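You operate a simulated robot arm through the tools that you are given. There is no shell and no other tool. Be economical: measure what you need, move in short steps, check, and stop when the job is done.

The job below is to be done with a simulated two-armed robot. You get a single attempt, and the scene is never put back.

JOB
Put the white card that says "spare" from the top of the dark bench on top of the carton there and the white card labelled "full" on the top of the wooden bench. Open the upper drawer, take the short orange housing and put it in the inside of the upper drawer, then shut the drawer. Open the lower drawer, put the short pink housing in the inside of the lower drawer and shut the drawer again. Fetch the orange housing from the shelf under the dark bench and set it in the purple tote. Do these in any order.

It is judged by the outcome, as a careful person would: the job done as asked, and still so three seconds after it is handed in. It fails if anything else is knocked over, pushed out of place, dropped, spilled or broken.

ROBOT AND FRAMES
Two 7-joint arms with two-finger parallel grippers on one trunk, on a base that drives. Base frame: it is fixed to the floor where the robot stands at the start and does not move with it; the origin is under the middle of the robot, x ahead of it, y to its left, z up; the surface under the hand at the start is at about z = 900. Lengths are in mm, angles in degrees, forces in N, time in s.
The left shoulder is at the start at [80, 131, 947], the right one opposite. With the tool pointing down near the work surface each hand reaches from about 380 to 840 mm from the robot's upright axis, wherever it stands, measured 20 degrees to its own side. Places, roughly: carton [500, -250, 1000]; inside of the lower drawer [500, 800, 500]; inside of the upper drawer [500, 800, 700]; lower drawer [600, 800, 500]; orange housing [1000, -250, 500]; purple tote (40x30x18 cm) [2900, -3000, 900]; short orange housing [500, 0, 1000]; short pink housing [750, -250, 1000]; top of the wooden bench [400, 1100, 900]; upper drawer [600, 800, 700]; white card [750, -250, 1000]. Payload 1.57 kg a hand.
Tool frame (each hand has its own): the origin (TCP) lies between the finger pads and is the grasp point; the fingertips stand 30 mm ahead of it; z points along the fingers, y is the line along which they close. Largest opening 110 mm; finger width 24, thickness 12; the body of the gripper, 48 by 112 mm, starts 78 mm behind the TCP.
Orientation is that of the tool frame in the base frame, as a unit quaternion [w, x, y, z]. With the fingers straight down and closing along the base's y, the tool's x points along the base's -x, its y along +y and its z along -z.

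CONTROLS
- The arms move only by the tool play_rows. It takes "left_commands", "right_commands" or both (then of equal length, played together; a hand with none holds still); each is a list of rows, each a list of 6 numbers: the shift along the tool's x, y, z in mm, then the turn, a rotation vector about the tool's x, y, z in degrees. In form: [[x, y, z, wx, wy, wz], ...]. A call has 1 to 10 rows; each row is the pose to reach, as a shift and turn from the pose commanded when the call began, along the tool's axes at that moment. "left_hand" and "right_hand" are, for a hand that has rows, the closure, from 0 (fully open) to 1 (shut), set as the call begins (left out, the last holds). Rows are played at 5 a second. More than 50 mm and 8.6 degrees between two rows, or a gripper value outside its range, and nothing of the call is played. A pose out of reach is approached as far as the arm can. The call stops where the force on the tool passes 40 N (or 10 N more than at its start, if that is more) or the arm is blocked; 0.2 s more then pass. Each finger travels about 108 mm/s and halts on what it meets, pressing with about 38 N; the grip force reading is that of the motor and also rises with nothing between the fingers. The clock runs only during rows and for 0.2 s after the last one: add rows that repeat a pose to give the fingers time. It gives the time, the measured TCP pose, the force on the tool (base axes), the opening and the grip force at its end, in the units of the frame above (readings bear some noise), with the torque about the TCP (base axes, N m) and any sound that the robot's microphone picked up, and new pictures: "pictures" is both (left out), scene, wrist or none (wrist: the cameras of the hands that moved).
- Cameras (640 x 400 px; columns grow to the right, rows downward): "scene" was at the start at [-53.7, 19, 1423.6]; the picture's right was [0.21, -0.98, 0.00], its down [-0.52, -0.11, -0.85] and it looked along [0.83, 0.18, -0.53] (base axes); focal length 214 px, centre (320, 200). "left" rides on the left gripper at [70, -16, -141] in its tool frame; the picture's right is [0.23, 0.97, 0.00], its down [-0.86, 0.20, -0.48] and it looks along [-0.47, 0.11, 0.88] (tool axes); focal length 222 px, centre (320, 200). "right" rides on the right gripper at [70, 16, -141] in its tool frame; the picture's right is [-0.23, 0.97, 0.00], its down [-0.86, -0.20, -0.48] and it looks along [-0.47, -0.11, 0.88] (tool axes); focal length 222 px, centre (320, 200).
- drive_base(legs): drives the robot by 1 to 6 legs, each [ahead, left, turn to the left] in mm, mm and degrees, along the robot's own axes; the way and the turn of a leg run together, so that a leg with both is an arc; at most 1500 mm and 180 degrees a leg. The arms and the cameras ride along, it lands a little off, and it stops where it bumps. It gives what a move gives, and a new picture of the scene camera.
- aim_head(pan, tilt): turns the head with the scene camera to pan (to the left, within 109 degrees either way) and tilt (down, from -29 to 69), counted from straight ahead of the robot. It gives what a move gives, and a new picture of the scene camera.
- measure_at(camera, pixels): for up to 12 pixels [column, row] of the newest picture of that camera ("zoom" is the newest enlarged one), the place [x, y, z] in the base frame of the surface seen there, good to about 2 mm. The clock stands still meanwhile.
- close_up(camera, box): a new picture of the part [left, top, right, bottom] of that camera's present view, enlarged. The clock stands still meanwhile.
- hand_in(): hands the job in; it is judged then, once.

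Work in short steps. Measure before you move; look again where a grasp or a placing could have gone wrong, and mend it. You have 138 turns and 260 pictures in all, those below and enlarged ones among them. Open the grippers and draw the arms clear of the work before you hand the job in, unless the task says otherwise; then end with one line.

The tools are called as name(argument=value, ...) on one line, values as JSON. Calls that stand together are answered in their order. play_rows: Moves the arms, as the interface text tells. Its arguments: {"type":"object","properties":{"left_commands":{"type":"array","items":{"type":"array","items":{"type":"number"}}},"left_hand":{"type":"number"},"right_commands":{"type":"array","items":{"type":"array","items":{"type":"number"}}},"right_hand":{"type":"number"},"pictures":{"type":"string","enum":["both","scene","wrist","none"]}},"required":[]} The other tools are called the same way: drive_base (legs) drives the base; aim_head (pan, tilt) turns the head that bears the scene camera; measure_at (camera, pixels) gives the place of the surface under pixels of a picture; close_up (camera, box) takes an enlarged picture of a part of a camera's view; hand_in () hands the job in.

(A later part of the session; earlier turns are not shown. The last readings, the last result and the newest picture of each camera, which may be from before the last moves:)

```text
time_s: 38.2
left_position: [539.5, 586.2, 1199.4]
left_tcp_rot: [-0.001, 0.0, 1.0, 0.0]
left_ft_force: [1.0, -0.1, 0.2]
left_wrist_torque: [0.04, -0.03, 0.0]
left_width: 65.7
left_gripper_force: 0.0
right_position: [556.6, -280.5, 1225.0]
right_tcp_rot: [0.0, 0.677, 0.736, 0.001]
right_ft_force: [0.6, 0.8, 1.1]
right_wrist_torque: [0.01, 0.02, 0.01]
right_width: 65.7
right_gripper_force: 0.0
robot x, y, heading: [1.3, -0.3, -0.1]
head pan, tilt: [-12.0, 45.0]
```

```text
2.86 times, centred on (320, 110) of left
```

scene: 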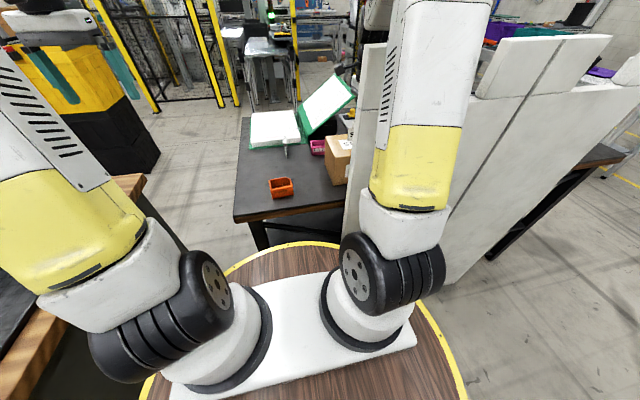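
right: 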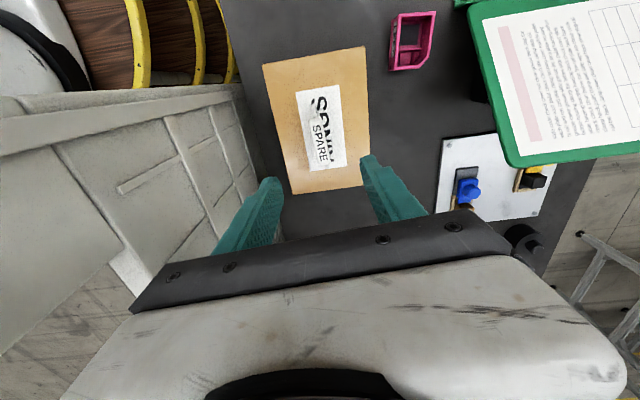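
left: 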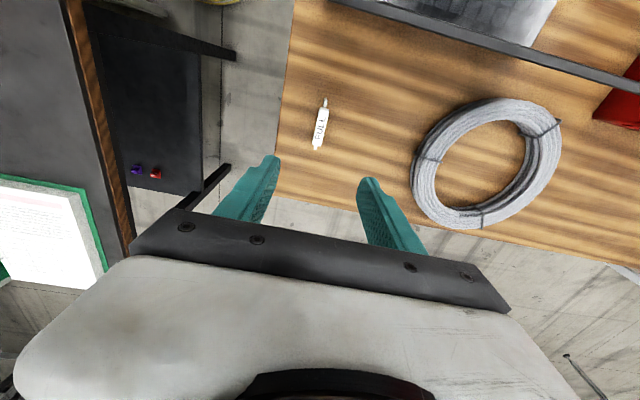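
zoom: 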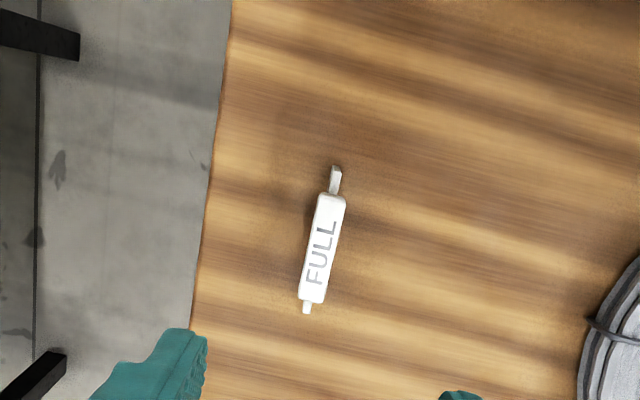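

Steps slightly exceeded 50 mm; I retry with smaller ones.

play_rows(left_commands=[[5, -49, 0, 0, 0, 0], [10, -98, 0, 0, 0, 0], [15, -147, 0, 0, 0, 0], [20, -196, 0, 0, 0, 0], [25, -245, 0, 0, 0, 0], [30, -294, 0, 0, 0, 0], [35, -343, 0, 0, 0, 0], [40, -392, 0, 0, 0, 0], [45, -441, 0, 0, 0, 0], [50, -490, 0, 0, 0, 0]], pictures="none")

play_rows(left_commands=[[0, -32, 35, 0, 0, 0], [0, -64, 70, 0, 0, 0], [0, -96, 100, 0, 0, 0], [0, -96, 100, 0, 0, 0]], left_hand=0, pictures="wrist")

close_up(camera="left", box=[220, 40, 420, 180])

```text
time_s: 40.4
left_position: [490.3, 97.9, 1199.9]
left_tcp_rot: [0.0, -0.001, 1.0, 0.001]
left_ft_force: [-0.3, 0.6, 0.0]
left_wrist_torque: [-0.06, 0.0, -0.02]
left_width: 65.9
left_gripper_force: 0.0
right_position: [555.1, -281.1, 1224.7]
right_tcp_rot: [0.0, 0.677, 0.736, 0.0]
right_ft_force: [0.1, 0.8, 0.3]
right_wrist_torque: [0.0, 0.0, 0.0]
right_width: 66.0
right_gripper_force: 0.2
robot x, y, heading: [-3.8, -2.4, -0.0]
head pan, tilt: [-12.0, 45.0]
```

```text
time_s: 41.4
left_position: [488.3, -1.4, 1101.2]
left_tcp_rot: [-0.001, 0.0, 1.0, 0.0]
left_ft_force: [0.5, 0.4, 0.4]
left_wrist_torque: [-0.01, 0.04, 0.0]
left_width: 109.9
left_gripper_force: 0.2
right_position: [555.3, -281.5, 1225.6]
right_tcp_rot: [0.0, 0.677, 0.736, -0.001]
right_ft_force: [0.2, 0.1, 0.9]
right_wrist_torque: [0.0, 0.01, 0.04]
right_width: 65.8
right_gripper_force: 0.1
robot x, y, heading: [-0.1, -2.0, -0.0]
head pan, tilt: [-12.0, 45.0]
```

left: 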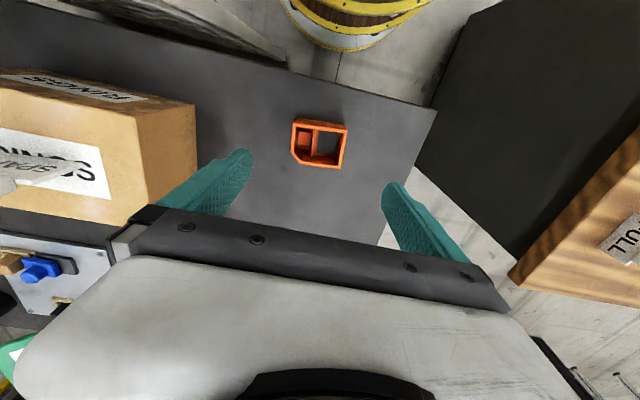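

```text
2.86 times, centred on (320, 110) of left
```

zoom: 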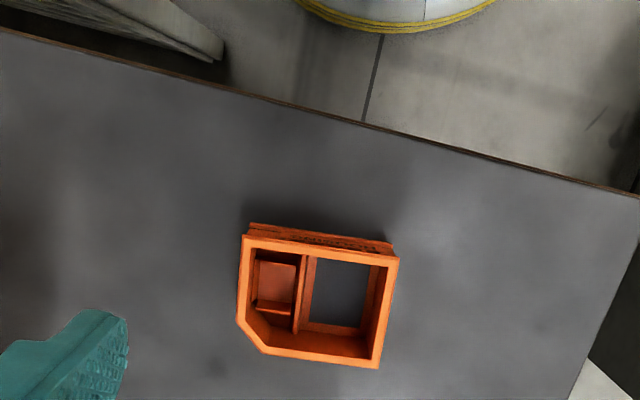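

measure_at(camera="zoom", pixels=[[246, 240], [395, 262], [376, 364], [265, 348], [240, 322], [252, 226], [388, 246], [340, 355], [320, 245], [300, 290], [275, 285], [340, 285]])

```text
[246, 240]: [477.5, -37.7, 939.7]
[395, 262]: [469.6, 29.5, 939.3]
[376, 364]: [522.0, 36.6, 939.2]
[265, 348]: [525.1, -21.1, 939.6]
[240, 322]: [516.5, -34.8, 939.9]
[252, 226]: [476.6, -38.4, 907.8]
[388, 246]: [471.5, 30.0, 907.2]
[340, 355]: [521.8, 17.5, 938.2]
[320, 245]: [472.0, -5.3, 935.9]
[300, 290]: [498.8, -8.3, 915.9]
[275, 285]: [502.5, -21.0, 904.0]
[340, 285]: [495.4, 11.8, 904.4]
```

Orange: centre (499,-1), 70×50×40, yaw ≈ +6.7°. I align the left hand, descend to TCP z 936.

play_rows(left_commands=[[-10.5, 0.5, 0, 0, 0, -6.7], [-10.5, 0.5, 45, 0, 0, -6.7], [-10.5, 0.5, 90, 0, 0, -6.7], [-10.5, 0.5, 130, 0, 0, -6.7], [-10.5, 0.5, 152, 0, 0, -6.7], [-10.5, 0.5, 164, 0, 0, -6.7], [-10.5, 0.5, 164, 0, 0, -6.7]], pictures="wrist")

```text
time_s: 43.0
left_position: [498.5, 1.0, 936.7]
left_tcp_rot: [0.0, -0.058, 0.998, 0.0]
left_ft_force: [-0.9, 0.8, -0.3]
left_wrist_torque: [-0.05, 0.02, 0.01]
left_width: 109.9
left_gripper_force: 0.0
right_position: [555.4, -281.1, 1224.7]
right_tcp_rot: [0.0, 0.677, 0.736, 0.0]
right_ft_force: [0.3, -0.3, -0.2]
right_wrist_torque: [0.01, 0.0, -0.02]
right_width: 66.1
right_gripper_force: 0.0
robot x, y, heading: [-1.8, 2.4, 0.2]
head pan, tilt: [-12.0, 45.0]
```

left: 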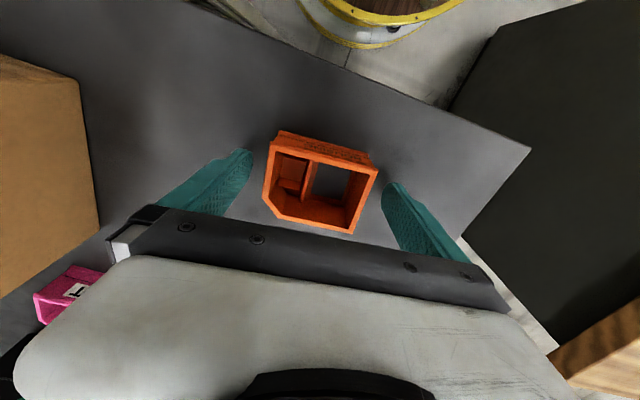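

Straddled; close and lift.

play_rows(left_commands=[[0, 0, 0, 0, 0, 0], [0, 0, 0, 0, 0, 0], [0, 0, 0, 0, 0, 0], [0, 0, -30, 0, 0, 0], [0, 0, -75, 0, 0, 0], [0, 0, -120, 0, 0, 0], [0, 0, -165, 0, 0, 0], [0, 0, -210, 0, 0, 0], [0, 0, -255, 0, 0, 0], [0, 0, -290, 0, 0, 0]], left_hand=1, pictures="wrist")

```text
time_s: 45.2
left_position: [500.7, 1.3, 1225.5]
left_tcp_rot: [-0.001, -0.058, 0.998, 0.0]
left_ft_force: [0.3, 1.2, -1.4]
left_wrist_torque: [-0.01, 0.03, 0.04]
left_width: 71.2
left_gripper_force: 37.8
right_position: [556.4, -281.6, 1225.6]
right_tcp_rot: [0.0, 0.677, 0.736, 0.0]
right_ft_force: [-0.2, 0.2, -0.3]
right_wrist_torque: [0.02, 0.02, -0.01]
right_width: 66.3
right_gripper_force: 0.1
robot x, y, heading: [0.3, 2.8, -0.0]
head pan, tilt: [-12.0, 45.0]
```

left: 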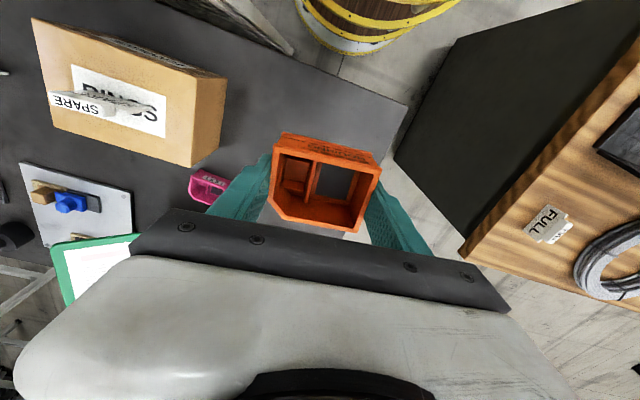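

Held. I swing the left hand out to (531,350) and turn the right hand back over toward the pink housing.

play_rows(left_commands=[[-7, 34, 0, 0, 0, 0.7], [-14, 69, 0, 0, 0, 1.3], [-21, 103, 0, 0, 0, 2], [-29, 137, 0, 0, 0, 2.7], [-36, 172, 0, 0, 0, 3.4], [-43, 206, 0, 0, 0, 4], [-50, 240, 0, 0, 0, 4.7], [-57, 274, 0, 0, 0, 5.4], [-64, 309, 0, 0, 0, 6], [-72, 343, 0, 0, 0, 6.7]], right_commands=[[9, 9, 0, 0, 0, -8.5], [19, 18, 0, 0, 0, -17], [28, 28, 0, 0, 0, -25.5], [37, 37, 0, 0, 0, -34], [47, 46, 0, 0, 0, -42.5], [56, 55, 0, 0, 0, -51], [65, 65, 0, 0, 0, -59.6], [75, 74, 0, 0, 0, -68.1], [84, 83, 0, 0, 0, -76.7], [93.6, 92.2, 0, 0, 0, -85.2]], right_hand=0, pictures="wrist")

close_up(camera="right", box=[220, 40, 420, 180])

```text
time_s: 47.4
left_position: [532.5, 349.7, 1228.3]
left_tcp_rot: [-0.001, 0.0, 1.0, -0.001]
left_ft_force: [-0.6, -1.0, -0.9]
left_wrist_torque: [0.01, 0.02, 0.03]
left_width: 71.2
left_gripper_force: 37.8
right_position: [640.8, -180.0, 1225.4]
right_tcp_rot: [-0.001, -0.001, 1.0, 0.001]
right_ft_force: [0.0, -0.4, -0.6]
right_wrist_torque: [0.04, 0.03, -0.02]
right_width: 110.1
right_gripper_force: 0.0
robot x, y, heading: [1.2, 1.4, 0.2]
head pan, tilt: [-12.0, 45.0]
```

right: 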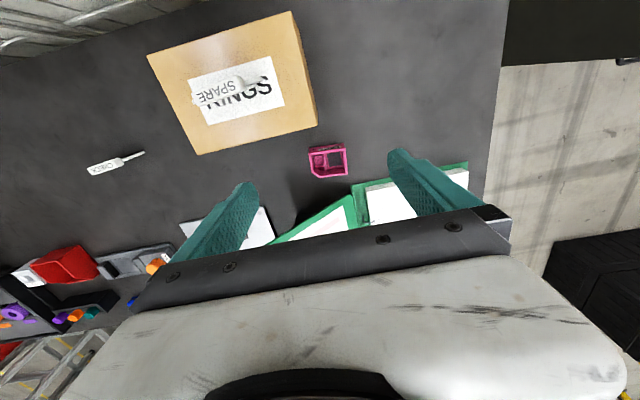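
left: 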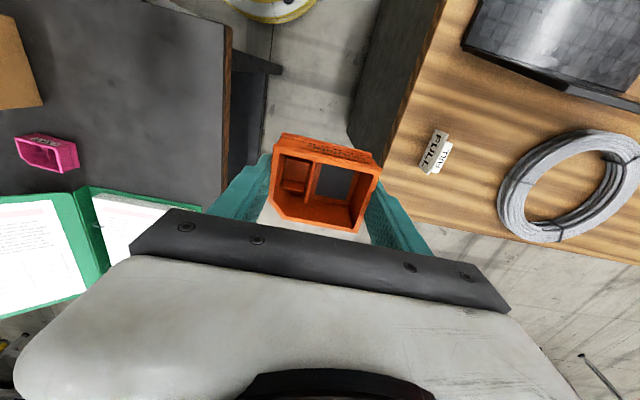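

```text
2.86 times, centred on (320, 110) of right
```

zoom: 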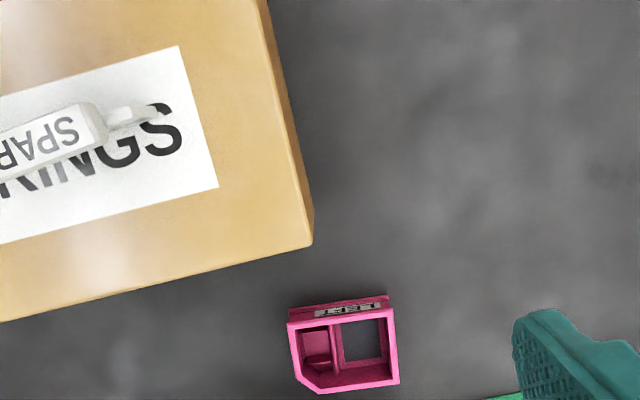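

measure_at(camera="zoom", pixels=[[289, 324], [388, 312], [396, 384], [320, 391], [300, 378], [385, 298], [295, 308], [312, 242], [360, 340]])

measure_at(camera="right", pixels=[[350, 200], [355, 190], [375, 185], [310, 220]])

```text
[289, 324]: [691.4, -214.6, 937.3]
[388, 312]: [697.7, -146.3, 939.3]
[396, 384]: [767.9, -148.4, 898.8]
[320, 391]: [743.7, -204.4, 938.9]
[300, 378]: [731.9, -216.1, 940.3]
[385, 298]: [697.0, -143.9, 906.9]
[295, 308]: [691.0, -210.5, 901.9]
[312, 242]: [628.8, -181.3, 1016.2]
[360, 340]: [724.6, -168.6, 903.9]
```

```text
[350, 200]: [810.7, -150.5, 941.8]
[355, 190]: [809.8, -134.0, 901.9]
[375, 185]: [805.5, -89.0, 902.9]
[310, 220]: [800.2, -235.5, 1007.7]
```

Pink: centre (720,-183), yaw −5.3°. I move over it descending to z≈1075.

play_rows(right_commands=[[-20, 0, 35, 0, 0, 1.5], [-40, -1, 70, 0, 0, 3], [-60, -2, 105, 0, 0, 4.5], [-79.5, -3, 140, 0, 0, 5.3], [-79.5, -3, 150, 0, 0, 5.3], [-79.5, -3, 150, 0, 0, 5.3]], pictures="wrist")

```text
time_s: 48.8
left_position: [547.0, 336.5, 1219.2]
left_tcp_rot: [-0.001, 0.006, 1.0, -0.004]
left_ft_force: [-0.2, -0.8, -0.6]
left_wrist_torque: [0.0, 0.01, 0.03]
left_width: 71.2
left_gripper_force: 38.0
right_position: [670.0, -203.3, 1170.3]
right_tcp_rot: [0.032, 0.057, 0.998, 0.008]
right_ft_force: [0.1, -0.6, -0.6]
right_wrist_torque: [0.06, -0.06, -0.01]
right_width: 110.1
right_gripper_force: 0.0
robot x, y, heading: [-1.3, -5.6, -0.7]
head pan, tilt: [-12.0, 45.0]
stopped in row 6 (right hand): the arm was blocked; the commanded pose is now the measured one
```

right: 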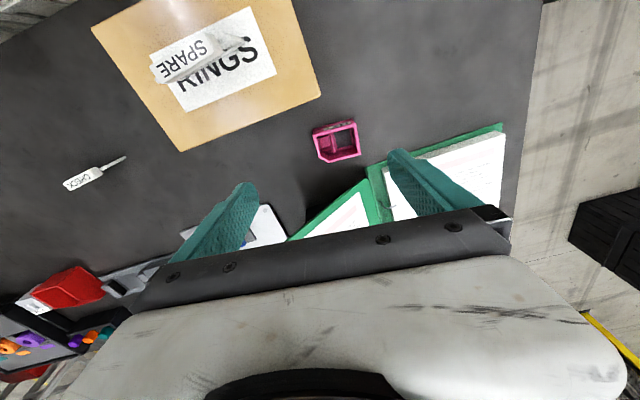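

The arm is blocked and the base nudged; I look at the scene to find what the arm touches.

aim_head(pan=-30, tilt=35)

```text
time_s: 49.6
left_position: [538.5, 340.6, 1222.9]
left_tcp_rot: [-0.002, 0.002, 1.0, -0.005]
left_ft_force: [-0.8, -1.0, -0.8]
left_wrist_torque: [0.0, -0.01, 0.0]
left_width: 70.9
left_gripper_force: 38.1
right_position: [664.1, -202.9, 1169.0]
right_tcp_rot: [0.019, 0.054, 0.998, 0.009]
right_ft_force: [-1.2, 0.6, -1.1]
right_wrist_torque: [0.04, 0.0, -0.01]
right_width: 109.9
right_gripper_force: 0.1
robot x, y, heading: [-1.7, -3.2, -0.1]
head pan, tilt: [-30.0, 35.0]
```

scene: 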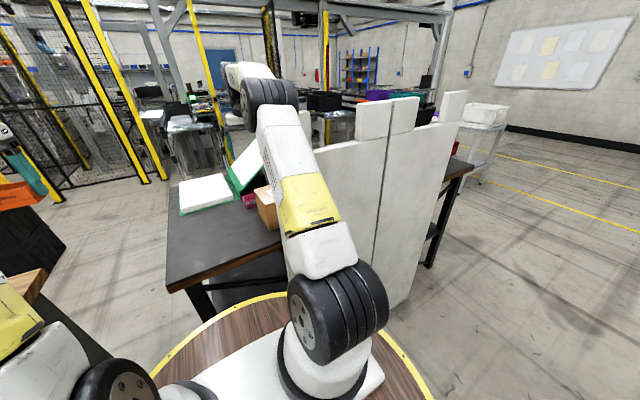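

The right upper arm touched the white screen. I retract up and back, levelling the hand.

play_rows(right_commands=[[0, 0, -20, 0.5, 1, -0.4], [10, 8, -40, 1.1, 2.1, -0.9], [25, 20, -60, 1.1, 2.1, -0.9], [25, 20, -60, 1.1, 2.1, -0.9]], pictures="scene")

measure_at(camera="scene", pixels=[[360, 140], [440, 120], [430, 235], [350, 180], [455, 95], [370, 120], [412, 300]])

```text
time_s: 50.0
left_position: [546.6, 341.9, 1199.6]
left_tcp_rot: [-0.036, -0.006, 0.999, -0.018]
left_ft_force: [0.3, -0.9, -1.2]
left_wrist_torque: [0.02, -0.06, -0.02]
left_width: 71.2
left_gripper_force: 37.5
right_position: [635.7, -208.9, 1212.5]
right_tcp_rot: [0.005, 0.053, 0.998, 0.016]
right_ft_force: [-0.2, 0.3, 0.1]
right_wrist_torque: [-0.02, 0.02, -0.01]
right_width: 110.1
right_gripper_force: 0.0
robot x, y, heading: [-2.9, -1.3, 0.2]
head pan, tilt: [-30.0, 35.0]
stopped in row 1 (left hand): the arm was blocked; the commanded pose is now the measured one
```

scene: 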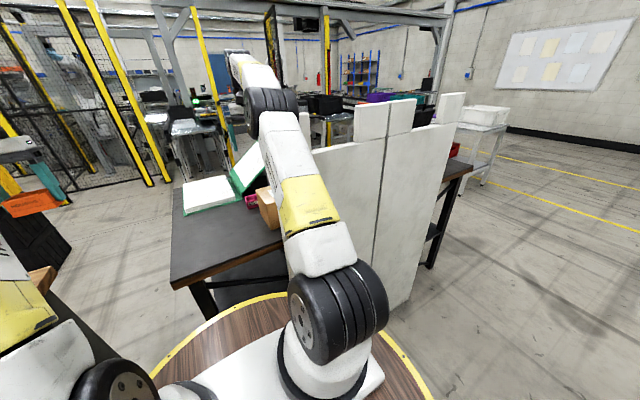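

```text
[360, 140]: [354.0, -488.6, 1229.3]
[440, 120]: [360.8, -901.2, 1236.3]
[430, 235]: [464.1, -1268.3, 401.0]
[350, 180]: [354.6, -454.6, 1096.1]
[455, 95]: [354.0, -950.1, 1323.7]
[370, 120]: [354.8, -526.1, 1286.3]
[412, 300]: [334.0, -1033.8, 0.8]
```

The left arm was also flagged; I look to the left to see whether it touches anything.

aim_head(pan=35, tilt=45)

```text
time_s: 51.3
left_position: [538.8, 342.5, 1202.1]
left_tcp_rot: [-0.039, -0.009, 0.999, -0.021]
left_ft_force: [-0.2, 1.5, -0.8]
left_wrist_torque: [0.03, -0.01, 0.01]
left_width: 71.3
left_gripper_force: 37.7
right_position: [636.5, -207.3, 1209.8]
right_tcp_rot: [0.001, 0.05, 0.999, 0.016]
right_ft_force: [0.5, -0.1, 0.3]
right_wrist_torque: [0.0, 0.0, 0.04]
right_width: 110.1
right_gripper_force: 0.0
robot x, y, heading: [-0.7, -1.1, 0.5]
head pan, tilt: [35.0, 45.0]
```

scene: 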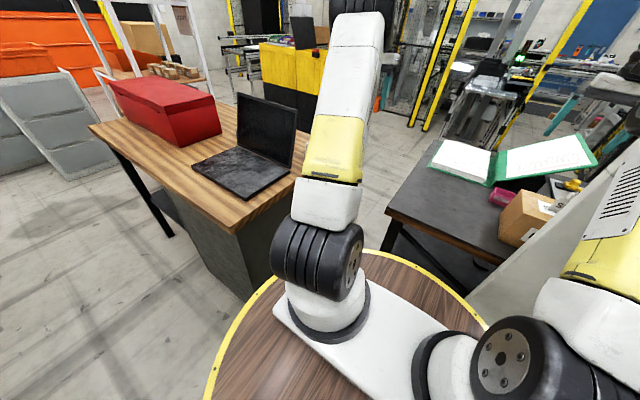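

Nothing visibly touched on the left. I level the left hand and bring it inward, so the base can shift left away from the screen.

play_rows(left_commands=[[4, -5, -20, -1.2, -2.2, 0.5], [8, -40, -43, -2.4, -4.5, 1], [12, -75, -43, -2.4, -4.5, 1], [16, -110, -43, -2.4, -4.5, 1], [19, -142, -43, -2.4, -4.5, 1], [19, -142, -43, -2.4, -4.5, 1]], right_commands=[[5, 0, -8, 0, 0, 0], [15, 5, -15, 0, 1, 0], [25, 10, -20, 0, 1, 0], [35, 20, -20, 0, 1, 0], [45, 27, -20, 0, 1, 0], [45, 27, -20, 0, 1, 0]], pictures="both")

```text
time_s: 51.6
left_position: [519.2, 340.8, 1192.1]
left_tcp_rot: [-0.091, -0.016, 0.995, -0.036]
left_ft_force: [1.7, -1.6, -0.2]
left_wrist_torque: [0.12, 0.05, -0.02]
left_width: 71.0
left_gripper_force: 37.8
right_position: [593.7, -212.4, 1229.3]
right_tcp_rot: [-0.022, 0.051, 0.998, 0.025]
right_ft_force: [1.8, -0.3, -4.8]
right_wrist_torque: [0.08, 0.26, 0.06]
right_width: 110.0
right_gripper_force: 0.0
robot x, y, heading: [-3.5, 4.0, 0.6]
head pan, tilt: [35.0, 45.0]
stopped in row 1 (left hand): the arm was blocked; the commanded pose is now the measured one
```

scene: 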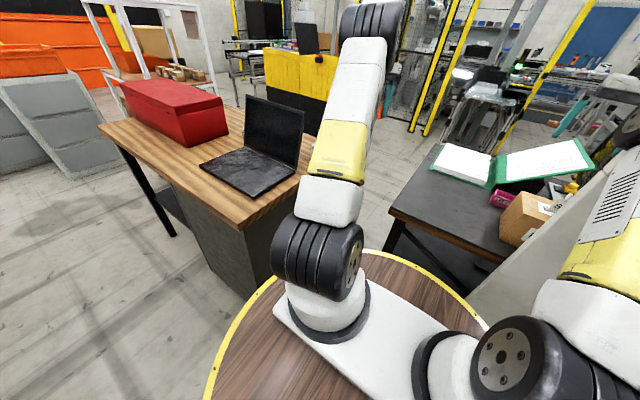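
right: 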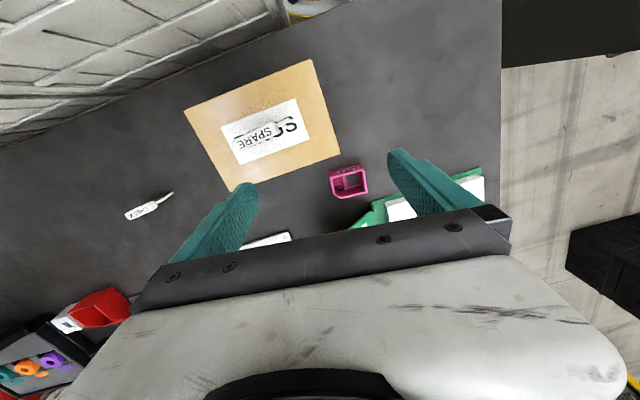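
left: 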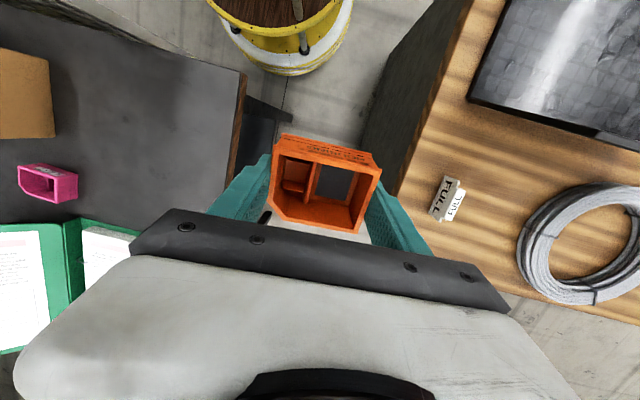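

The left hand was flagged again though nothing is seen touching. I test a small left-only move inward.

play_rows(left_commands=[[0, -10, 0, 0, 0, 0], [0, -20, 0, 0, 0, 0], [0, -30, 0, 0, 0, 0]], pictures="none")

```text
time_s: 52.0
left_position: [466.6, 337.9, 1187.4]
left_tcp_rot: [-0.139, -0.031, 0.988, -0.065]
left_ft_force: [-0.3, -1.7, 1.0]
left_wrist_torque: [0.25, -0.1, -0.07]
left_width: 71.0
left_gripper_force: 38.3
right_position: [535.6, -219.0, 1218.4]
right_tcp_rot: [-0.064, 0.051, 0.996, 0.031]
right_ft_force: [4.6, -1.6, -17.0]
right_wrist_torque: [0.25, 0.69, -0.03]
right_width: 110.2
right_gripper_force: 0.1
robot x, y, heading: [-6.8, 9.2, 1.3]
head pan, tilt: [35.0, 45.0]
stopped in row 1 (left hand): the arm was blocked; the commanded pose is now the measured one
```

Both hands shifted and tilted unexpectedly; I look at the scene before anything else.

aim_head(pan=0, tilt=40)

```text
time_s: 53.0
left_position: [449.4, 347.0, 1195.1]
left_tcp_rot: [-0.132, -0.041, 0.988, -0.07]
left_ft_force: [0.5, 0.5, -0.6]
left_wrist_torque: [-0.01, -0.06, 0.01]
left_width: 71.2
left_gripper_force: 37.7
right_position: [525.9, -217.9, 1209.2]
right_tcp_rot: [-0.075, 0.047, 0.996, 0.033]
right_ft_force: [0.1, -0.7, -0.2]
right_wrist_torque: [0.01, -0.01, -0.02]
right_width: 110.1
right_gripper_force: 0.1
robot x, y, heading: [-2.7, 10.5, 1.6]
head pan, tilt: [0.0, 40.0]
```

scene: 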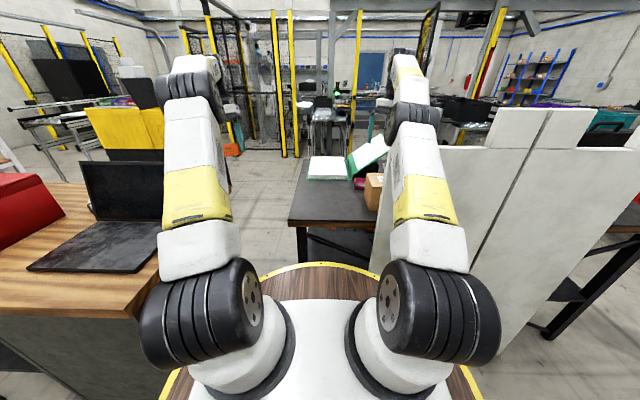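

Upright and still. I measure how near the arms are to the laptop/bench and to the screen.

measure_at(camera="scene", pixels=[[165, 235], [168, 265], [148, 310], [180, 200], [150, 250], [462, 265], [440, 200], [495, 320], [470, 220], [90, 165], [155, 160], [385, 200]])

close_up(camera="scene", box=[340, 100, 560, 300])

close_up(camera="scene", box=[80, 120, 300, 320])

```text
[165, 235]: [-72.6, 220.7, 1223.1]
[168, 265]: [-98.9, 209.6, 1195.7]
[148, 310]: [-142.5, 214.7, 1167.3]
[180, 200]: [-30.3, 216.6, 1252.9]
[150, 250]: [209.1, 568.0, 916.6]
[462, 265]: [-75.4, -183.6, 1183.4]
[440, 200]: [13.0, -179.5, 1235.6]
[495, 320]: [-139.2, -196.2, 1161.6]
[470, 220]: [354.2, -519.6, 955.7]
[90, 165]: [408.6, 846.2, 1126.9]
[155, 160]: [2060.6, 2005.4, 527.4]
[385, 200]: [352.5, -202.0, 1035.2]
```

```text
2.00 times, centred on (450, 200) of scene
```

zoom: 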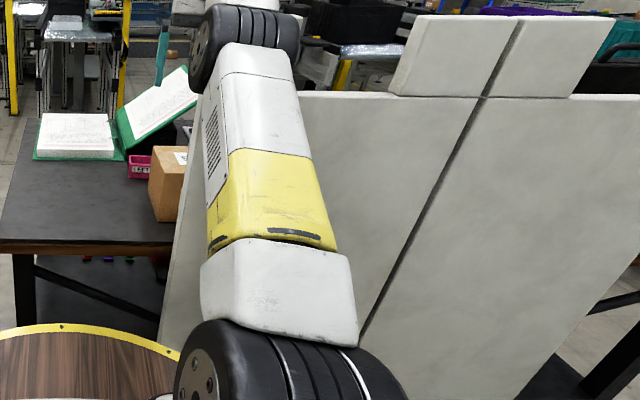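

```text
2.00 times, centred on (190, 220) of scene
```

zoom: 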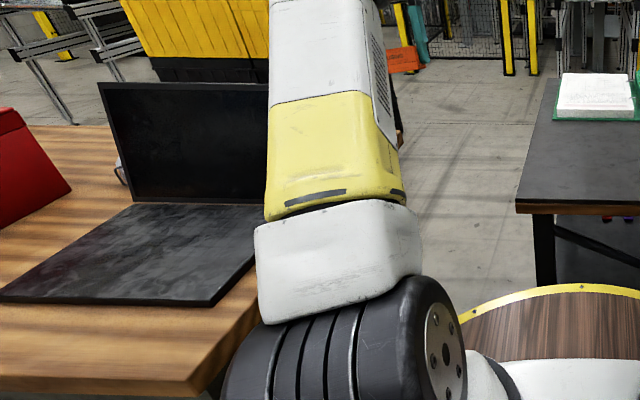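

I run a still-stand test (zero moves, both hands) to see whether the arms are stable.

play_rows(left_commands=[[0, 0, 0, 0, 0, 0], [0, 0, 0, 0, 0, 0], [0, 0, 0, 0, 0, 0]], right_commands=[[0, 0, 0, 0, 0, 0], [0, 0, 0, 0, 0, 0], [0, 0, 0, 0, 0, 0]], pictures="none")

```text
time_s: 53.3
left_position: [437.3, 336.7, 1164.7]
left_tcp_rot: [-0.179, -0.057, 0.978, -0.096]
left_ft_force: [0.2, -3.4, 3.1]
left_wrist_torque: [0.32, -0.15, -0.08]
left_width: 71.2
left_gripper_force: 37.8
right_position: [521.7, -223.3, 1210.8]
right_tcp_rot: [-0.024, 0.069, 0.997, 0.031]
right_ft_force: [-0.7, 0.1, 0.2]
right_wrist_torque: [-0.04, -0.07, -0.02]
right_width: 110.2
right_gripper_force: 0.1
robot x, y, heading: [-4.8, 6.4, 0.6]
head pan, tilt: [0.0, 40.0]
stopped in row 1 (left hand): the arm was blocked; the commanded pose is now the measured one
```

The left arm drifts even at zero command, so something presses it. I look higher with the head at the upper parts of the arms.

aim_head(pan=30, tilt=5)

aim_head(pan=-20, tilt=15)

```text
time_s: 54.3
left_position: [429.4, 341.8, 1169.1]
left_tcp_rot: [-0.177, -0.063, 0.977, -0.097]
left_ft_force: [0.6, -0.9, 0.0]
left_wrist_torque: [0.01, -0.01, 0.0]
left_width: 71.2
left_gripper_force: 38.1
right_position: [520.2, -223.2, 1208.9]
right_tcp_rot: [-0.025, 0.072, 0.997, 0.03]
right_ft_force: [0.0, 0.4, 0.0]
right_wrist_torque: [-0.02, -0.02, 0.02]
right_width: 110.4
right_gripper_force: 0.1
robot x, y, heading: [-1.3, 9.4, 1.1]
head pan, tilt: [30.0, 5.0]
```

scene: 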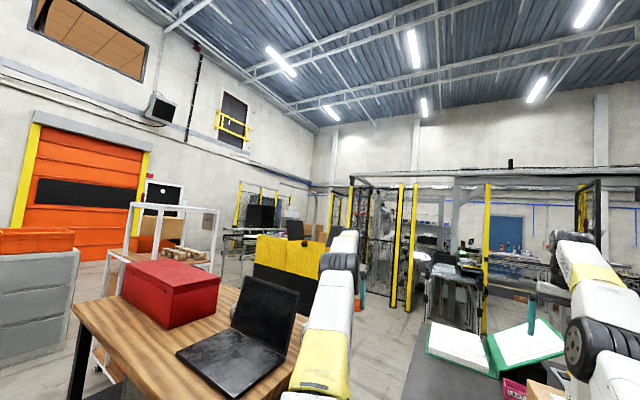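

```text
time_s: 55.5
left_position: [428.2, 342.9, 1168.5]
left_tcp_rot: [-0.178, -0.063, 0.977, -0.097]
left_ft_force: [-0.2, 0.5, -1.1]
left_wrist_torque: [0.0, 0.0, -0.01]
left_width: 71.3
left_gripper_force: 38.3
right_position: [519.5, -224.1, 1207.3]
right_tcp_rot: [-0.026, 0.072, 0.997, 0.029]
right_ft_force: [0.9, 0.8, -1.1]
right_wrist_torque: [-0.01, 0.05, -0.02]
right_width: 109.9
right_gripper_force: 0.0
robot x, y, heading: [-6.4, 7.7, 1.1]
head pan, tilt: [-20.0, 15.0]
```

scene: 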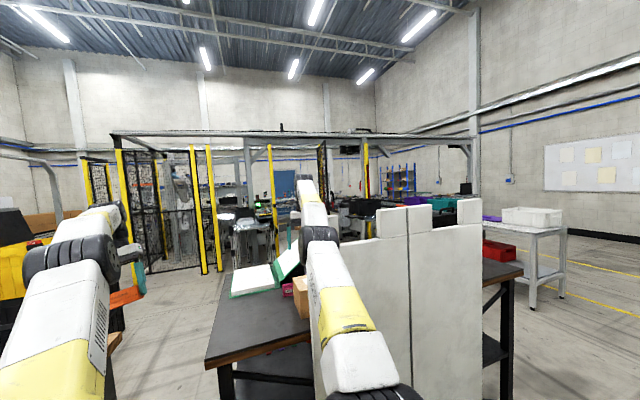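

measure_at(camera="scene", pixels=[[320, 235], [318, 210], [345, 290], [375, 330], [350, 260], [420, 260], [310, 300], [75, 255], [110, 275], [60, 310], [105, 215], [125, 298]])

close_up(camera="scene", box=[0, 180, 200, 400])

close_up(camera="scene", box=[240, 170, 460, 370])

```text
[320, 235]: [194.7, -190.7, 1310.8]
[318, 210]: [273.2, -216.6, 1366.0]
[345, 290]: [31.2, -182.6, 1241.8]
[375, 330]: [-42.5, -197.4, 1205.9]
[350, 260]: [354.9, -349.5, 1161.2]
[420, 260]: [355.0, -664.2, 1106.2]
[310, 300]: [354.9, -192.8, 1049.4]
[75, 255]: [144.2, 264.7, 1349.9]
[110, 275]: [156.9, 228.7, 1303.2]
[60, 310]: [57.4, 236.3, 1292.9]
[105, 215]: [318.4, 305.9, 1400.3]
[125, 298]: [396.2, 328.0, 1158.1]
```

```text
1.82 times, centred on (100, 290) of scene
```

zoom: 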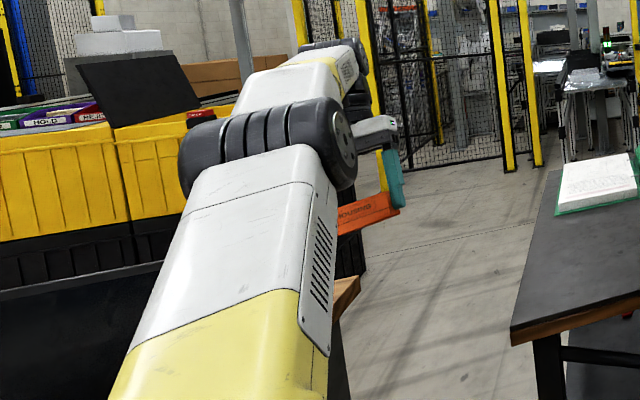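

```text
2.00 times, centred on (350, 270) of scene
```

zoom: 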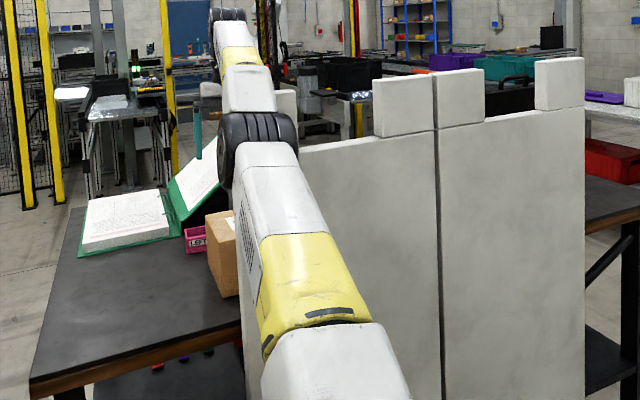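

The right elbow likely met the screen top; the left looks free but tilted by 20°. I try straightening the left hand in small turns, alone.

play_rows(left_commands=[[0, 0, -5, -1, -2, 0.7], [0, 0, -10, -2, -4, 1.4], [0, 0, -15, -3, -6, 2.1], [0, 0, -20, -4, -8, 2.8]], pictures="scene")

```text
time_s: 55.8
left_position: [519.1, 343.7, 1068.6]
left_tcp_rot: [-0.215, -0.098, 0.966, -0.105]
left_ft_force: [6.4, 0.1, -5.0]
left_wrist_torque: [-0.21, 0.7, -0.09]
left_width: 71.1
left_gripper_force: 38.2
right_position: [598.5, -214.5, 1244.7]
right_tcp_rot: [0.04, 0.103, 0.993, 0.027]
right_ft_force: [5.3, -4.4, 1.1]
right_wrist_torque: [0.53, 0.65, 0.06]
right_width: 109.9
right_gripper_force: 0.0
robot x, y, heading: [-5.4, 7.7, 0.6]
head pan, tilt: [-20.0, 15.0]
stopped in row 1 (left hand): the arm was blocked; the commanded pose is now the measured one
```

scene: 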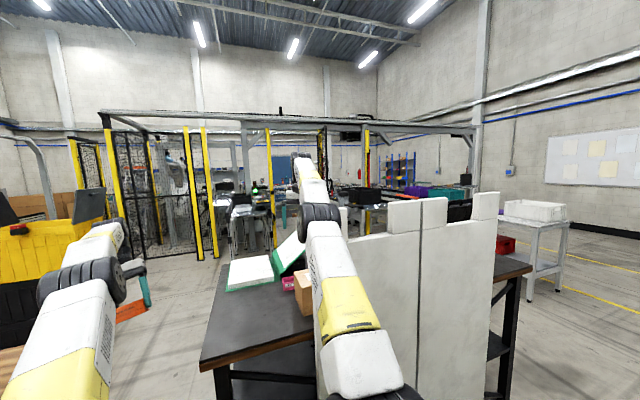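

The jolts look like the left arm swinging between joint postures. I let it settle and check the readings.

aim_head(pan=15, tilt=30)

```text
time_s: 56.9
left_position: [512.8, 341.5, 1081.5]
left_tcp_rot: [-0.209, -0.09, 0.969, -0.101]
left_ft_force: [0.3, -0.7, -1.4]
left_wrist_torque: [0.02, 0.01, -0.02]
left_width: 71.0
left_gripper_force: 38.4
right_position: [593.5, -220.8, 1240.0]
right_tcp_rot: [0.036, 0.097, 0.994, 0.028]
right_ft_force: [0.5, -0.6, -0.1]
right_wrist_torque: [0.02, -0.01, -0.05]
right_width: 110.1
right_gripper_force: 0.0
robot x, y, heading: [1.0, 8.5, 1.0]
head pan, tilt: [15.0, 30.0]
```

scene: 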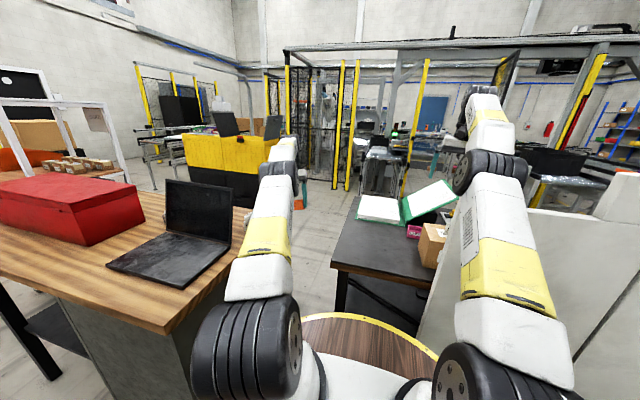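

I back the base off 120 mm to be clear of any contact with the screen, and see whether the arms calm down.

drive_base(legs=[[-120, 0, 0]])

```text
time_s: 57.6
left_position: [510.3, 285.3, 998.4]
left_tcp_rot: [-0.194, -0.137, 0.968, -0.087]
left_ft_force: [1.0, 0.9, 2.4]
left_wrist_torque: [0.02, -0.04, 0.01]
left_width: 71.6
left_gripper_force: 38.3
right_position: [606.6, -232.4, 1186.6]
right_tcp_rot: [0.109, 0.132, 0.985, 0.023]
right_ft_force: [0.3, -0.5, 0.3]
right_wrist_torque: [0.03, 0.0, 0.01]
right_width: 109.9
right_gripper_force: 0.0
robot x, y, heading: [-14.9, -2.5, -0.5]
head pan, tilt: [15.0, 30.0]
stopped in leg 1: the robot was blocked; the commanded pose is now the measured one
```

scene: 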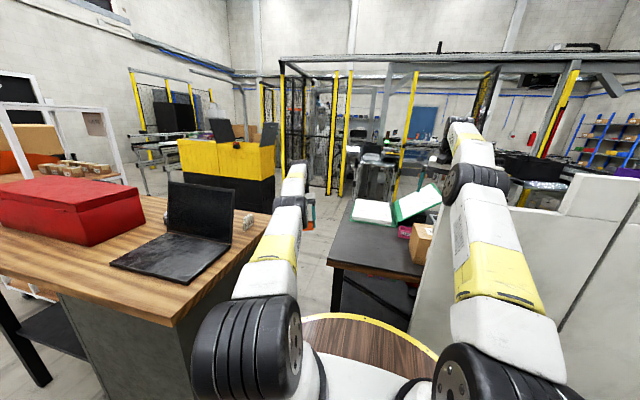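

The robot itself seems to lean. I measure points of its own deck rim to get its tilt, and the screen and bench for shifts.

measure_at(camera="scene", pixels=[[345, 330], [400, 335], [432, 352], [330, 350], [310, 318], [375, 322], [350, 316], [390, 360], [600, 230], [430, 300], [170, 315], [245, 222]])

aim_head(pan=-45, tilt=60)

aim_head(pan=60, tilt=60)

```text
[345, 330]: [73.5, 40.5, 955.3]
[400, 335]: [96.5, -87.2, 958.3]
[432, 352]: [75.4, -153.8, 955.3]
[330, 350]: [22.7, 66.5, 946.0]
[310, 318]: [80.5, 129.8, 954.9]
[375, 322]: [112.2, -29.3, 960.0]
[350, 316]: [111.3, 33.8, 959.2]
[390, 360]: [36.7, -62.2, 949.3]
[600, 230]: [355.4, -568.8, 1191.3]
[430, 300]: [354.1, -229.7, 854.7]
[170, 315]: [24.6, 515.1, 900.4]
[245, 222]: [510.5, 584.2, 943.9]
```

```text
time_s: 58.9
left_position: [504.5, 293.6, 998.9]
left_tcp_rot: [-0.195, -0.142, 0.967, -0.087]
left_ft_force: [-0.2, 0.0, -1.5]
left_wrist_torque: [0.0, -0.01, 0.0]
left_width: 71.0
left_gripper_force: 37.8
right_position: [605.4, -233.4, 1184.7]
right_tcp_rot: [0.108, 0.133, 0.985, 0.023]
right_ft_force: [-0.3, -0.2, -0.5]
right_wrist_torque: [-0.02, 0.0, 0.0]
right_width: 110.0
right_gripper_force: 0.1
robot x, y, heading: [-8.7, 0.9, -0.3]
head pan, tilt: [-45.0, 60.0]
```

scene: 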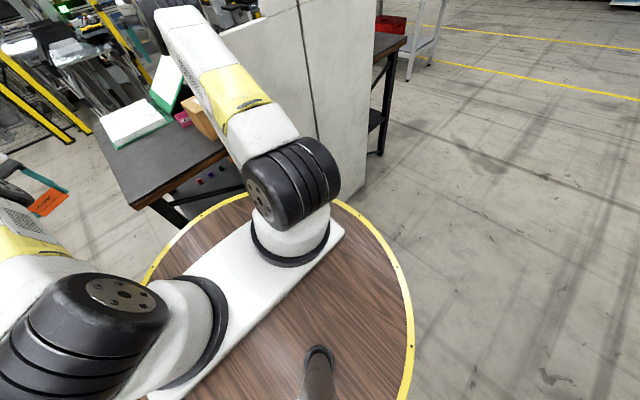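

```text
time_s: 60.7
left_position: [504.8, 292.9, 999.3]
left_tcp_rot: [-0.195, -0.142, 0.967, -0.087]
left_ft_force: [0.9, 0.0, -0.8]
left_wrist_torque: [0.01, 0.02, -0.01]
left_width: 71.1
left_gripper_force: 38.2
right_position: [604.9, -233.0, 1184.8]
right_tcp_rot: [0.108, 0.134, 0.985, 0.022]
right_ft_force: [-1.0, 0.6, 0.4]
right_wrist_torque: [-0.01, 0.03, 0.02]
right_width: 110.2
right_gripper_force: 0.0
robot x, y, heading: [-12.4, 4.7, 0.2]
head pan, tilt: [60.0, 60.0]
```

scene: 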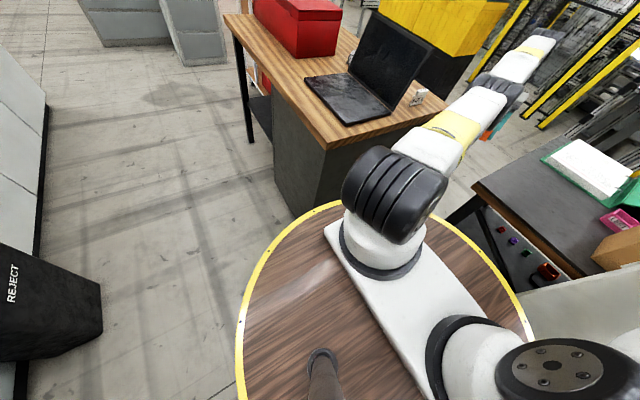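

measure_at(camera="scene", pixels=[[335, 206], [242, 300], [238, 380], [524, 322], [480, 250], [270, 260], [300, 380], [500, 310], [375, 290], [415, 95], [350, 340], [430, 370]])

close_up(camera="scene", box=[440, 0, 640, 200])

```text
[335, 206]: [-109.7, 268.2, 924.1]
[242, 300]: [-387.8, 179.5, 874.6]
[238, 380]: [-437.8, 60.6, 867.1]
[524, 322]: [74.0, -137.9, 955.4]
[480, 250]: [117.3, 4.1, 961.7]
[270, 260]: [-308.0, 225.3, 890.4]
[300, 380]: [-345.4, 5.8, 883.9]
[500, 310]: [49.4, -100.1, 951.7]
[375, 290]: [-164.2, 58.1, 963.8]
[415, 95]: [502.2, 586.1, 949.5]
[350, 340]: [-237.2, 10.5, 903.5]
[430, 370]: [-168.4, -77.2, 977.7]
```

```text
2.00 times, centred on (540, 100) of scene
```

zoom: 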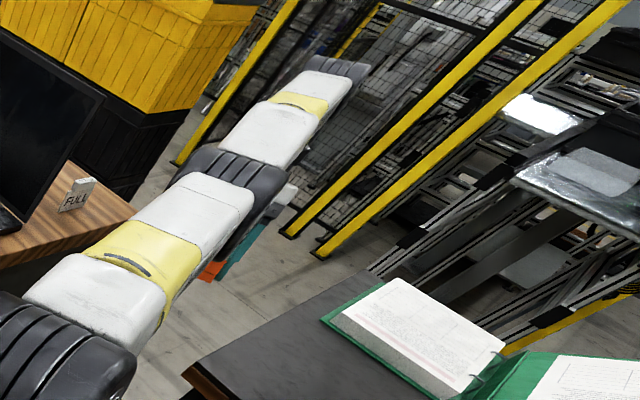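

The deck rim shows the robot pitched back ≈10°: it must be propped by an arm pressing on something, probably the right forearm on the screen. I look at that contact.

aim_head(pan=-22, tilt=35)

close_up(camera="scene", box=[220, 60, 460, 260])

```text
time_s: 62.2
left_position: [504.7, 293.0, 999.1]
left_tcp_rot: [-0.194, -0.142, 0.967, -0.087]
left_ft_force: [0.4, 0.0, -0.8]
left_wrist_torque: [0.02, 0.0, 0.01]
left_width: 71.1
left_gripper_force: 38.5
right_position: [604.8, -234.0, 1185.6]
right_tcp_rot: [0.108, 0.134, 0.985, 0.023]
right_ft_force: [0.1, -0.3, 1.3]
right_wrist_torque: [0.0, -0.03, -0.01]
right_width: 110.0
right_gripper_force: 0.0
robot x, y, heading: [-9.5, 0.9, -0.1]
head pan, tilt: [-22.0, 35.0]
```

scene: 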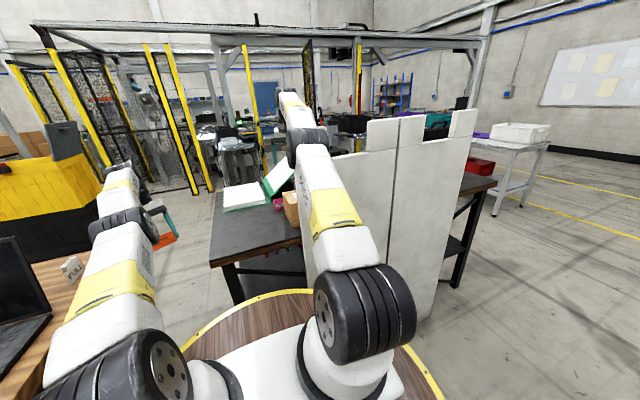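

```text
2.00 times, centred on (340, 160) of scene
```

zoom: 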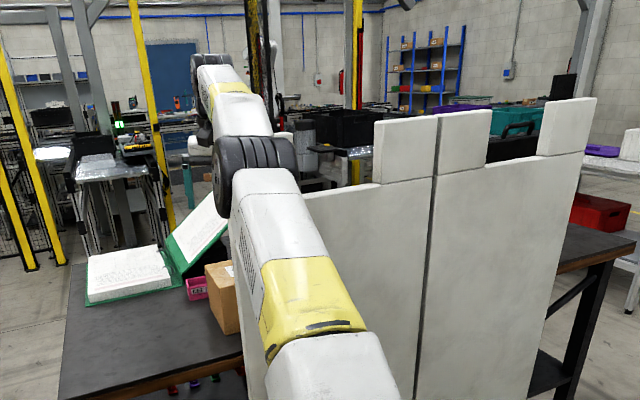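

measure_at(camera="scene", pixels=[[308, 140], [292, 150], [325, 138], [332, 160], [298, 115], [303, 98], [340, 165], [122, 230], [150, 225], [120, 185], [160, 212], [95, 275]])

```text
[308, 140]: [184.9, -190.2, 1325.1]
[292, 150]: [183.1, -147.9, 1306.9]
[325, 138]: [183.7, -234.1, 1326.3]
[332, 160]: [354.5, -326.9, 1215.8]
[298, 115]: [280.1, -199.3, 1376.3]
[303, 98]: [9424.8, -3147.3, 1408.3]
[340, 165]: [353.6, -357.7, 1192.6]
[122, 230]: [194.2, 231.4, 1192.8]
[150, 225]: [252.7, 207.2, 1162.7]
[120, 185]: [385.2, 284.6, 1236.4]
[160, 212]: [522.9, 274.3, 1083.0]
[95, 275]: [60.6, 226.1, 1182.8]
```

I look with the left wrist camera, which now points back at the robot's base.

close_up(camera="left", box=[0, 0, 640, 400])

close_up(camera="right", box=[0, 0, 640, 400])

```text
1.00 times, centred on (320, 200) of left (not enlarged: the box is as wide or as high as the picture)
```

zoom: 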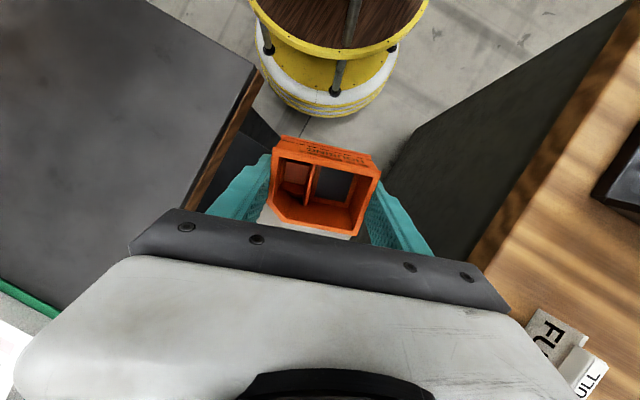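

```text
1.00 times, centred on (320, 200) of right (not enlarged: the box is as wide or as high as the picture)
```

zoom: 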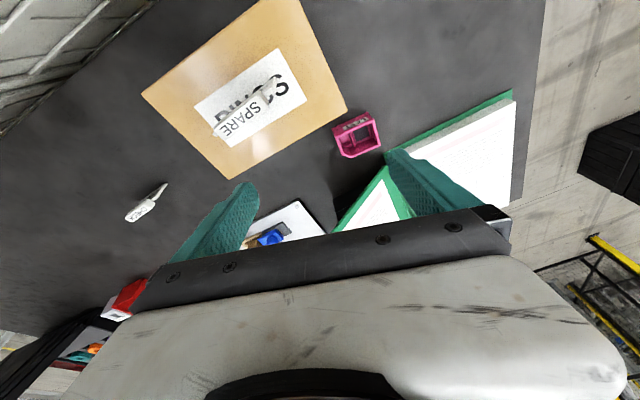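

measure_at(camera="left", pixels=[[305, 115], [365, 105], [330, 90], [285, 80], [390, 60], [275, 65], [300, 50], [380, 45], [320, 112], [255, 20], [425, 10], [340, 75]])

```text
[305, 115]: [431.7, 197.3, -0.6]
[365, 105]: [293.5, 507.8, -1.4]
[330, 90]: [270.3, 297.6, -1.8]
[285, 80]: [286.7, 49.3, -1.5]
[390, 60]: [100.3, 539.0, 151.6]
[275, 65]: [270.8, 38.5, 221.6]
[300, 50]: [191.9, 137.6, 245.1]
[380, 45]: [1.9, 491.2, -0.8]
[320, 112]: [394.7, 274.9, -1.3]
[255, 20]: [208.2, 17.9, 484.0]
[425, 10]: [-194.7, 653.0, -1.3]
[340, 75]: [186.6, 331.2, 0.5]
```

That referred to an older picture; I retake the left view as zoom and measure there.

close_up(camera="left", box=[200, 0, 480, 160])

measure_at(camera="zoom", pixels=[[140, 170], [200, 235], [290, 268], [380, 245], [440, 180], [155, 130], [300, 190], [430, 140], [250, 170], [300, 225], [120, 20], [500, 40]])

```text
2.29 times, centred on (340, 80) of left
```

zoom: 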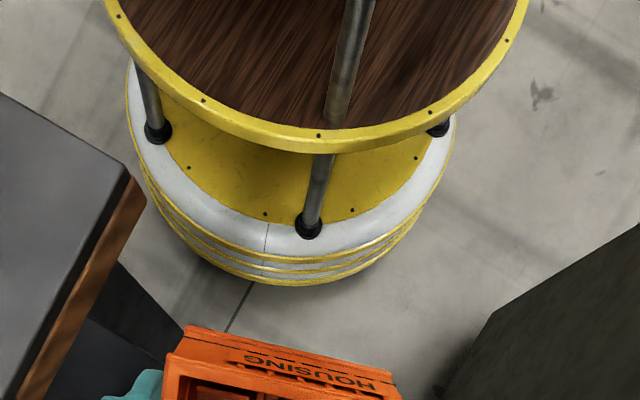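

```text
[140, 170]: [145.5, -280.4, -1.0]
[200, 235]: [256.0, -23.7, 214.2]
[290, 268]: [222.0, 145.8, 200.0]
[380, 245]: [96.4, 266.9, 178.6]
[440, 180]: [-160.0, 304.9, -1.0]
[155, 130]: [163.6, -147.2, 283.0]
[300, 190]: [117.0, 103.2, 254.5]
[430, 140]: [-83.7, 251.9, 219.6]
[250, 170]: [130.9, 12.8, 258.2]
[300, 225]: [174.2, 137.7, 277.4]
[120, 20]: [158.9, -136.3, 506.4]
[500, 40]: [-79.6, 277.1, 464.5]
```

The whole base is pitched back about 10°. I raise and draw back the right arm alone, one short step, and watch.

play_rows(right_commands=[[15, 0, -44, 0, 0, 0], [30, 0, -88, 0, 0, 0], [45, 0, -130, 0, 0, 0]], pictures="scene")

```text
time_s: 62.6
left_position: [525.7, 286.4, 1052.5]
left_tcp_rot: [-0.12, -0.154, 0.979, -0.062]
left_ft_force: [-1.4, 2.7, -7.8]
left_wrist_torque: [-0.3, 0.04, 0.06]
left_width: 71.0
left_gripper_force: 37.9
right_position: [577.3, -235.6, 1207.3]
right_tcp_rot: [0.081, 0.146, 0.986, 0.021]
right_ft_force: [0.0, -0.7, -0.5]
right_wrist_torque: [0.01, -0.01, 0.01]
right_width: 109.8
right_gripper_force: 0.1
robot x, y, heading: [-17.8, 10.1, 0.9]
head pan, tilt: [-22.0, 35.0]
stopped in row 1 (left hand): the arm was blocked; the commanded pose is now the measured one
```

scene: 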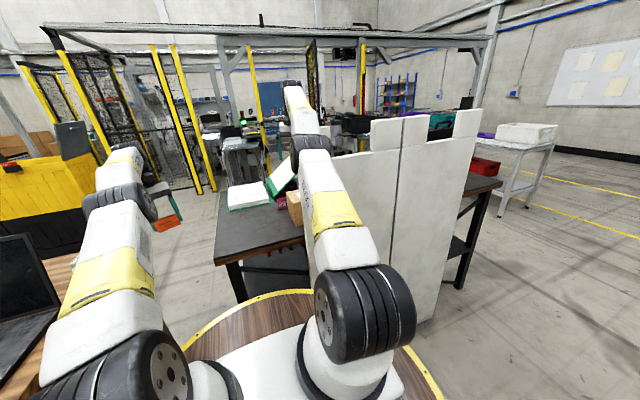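

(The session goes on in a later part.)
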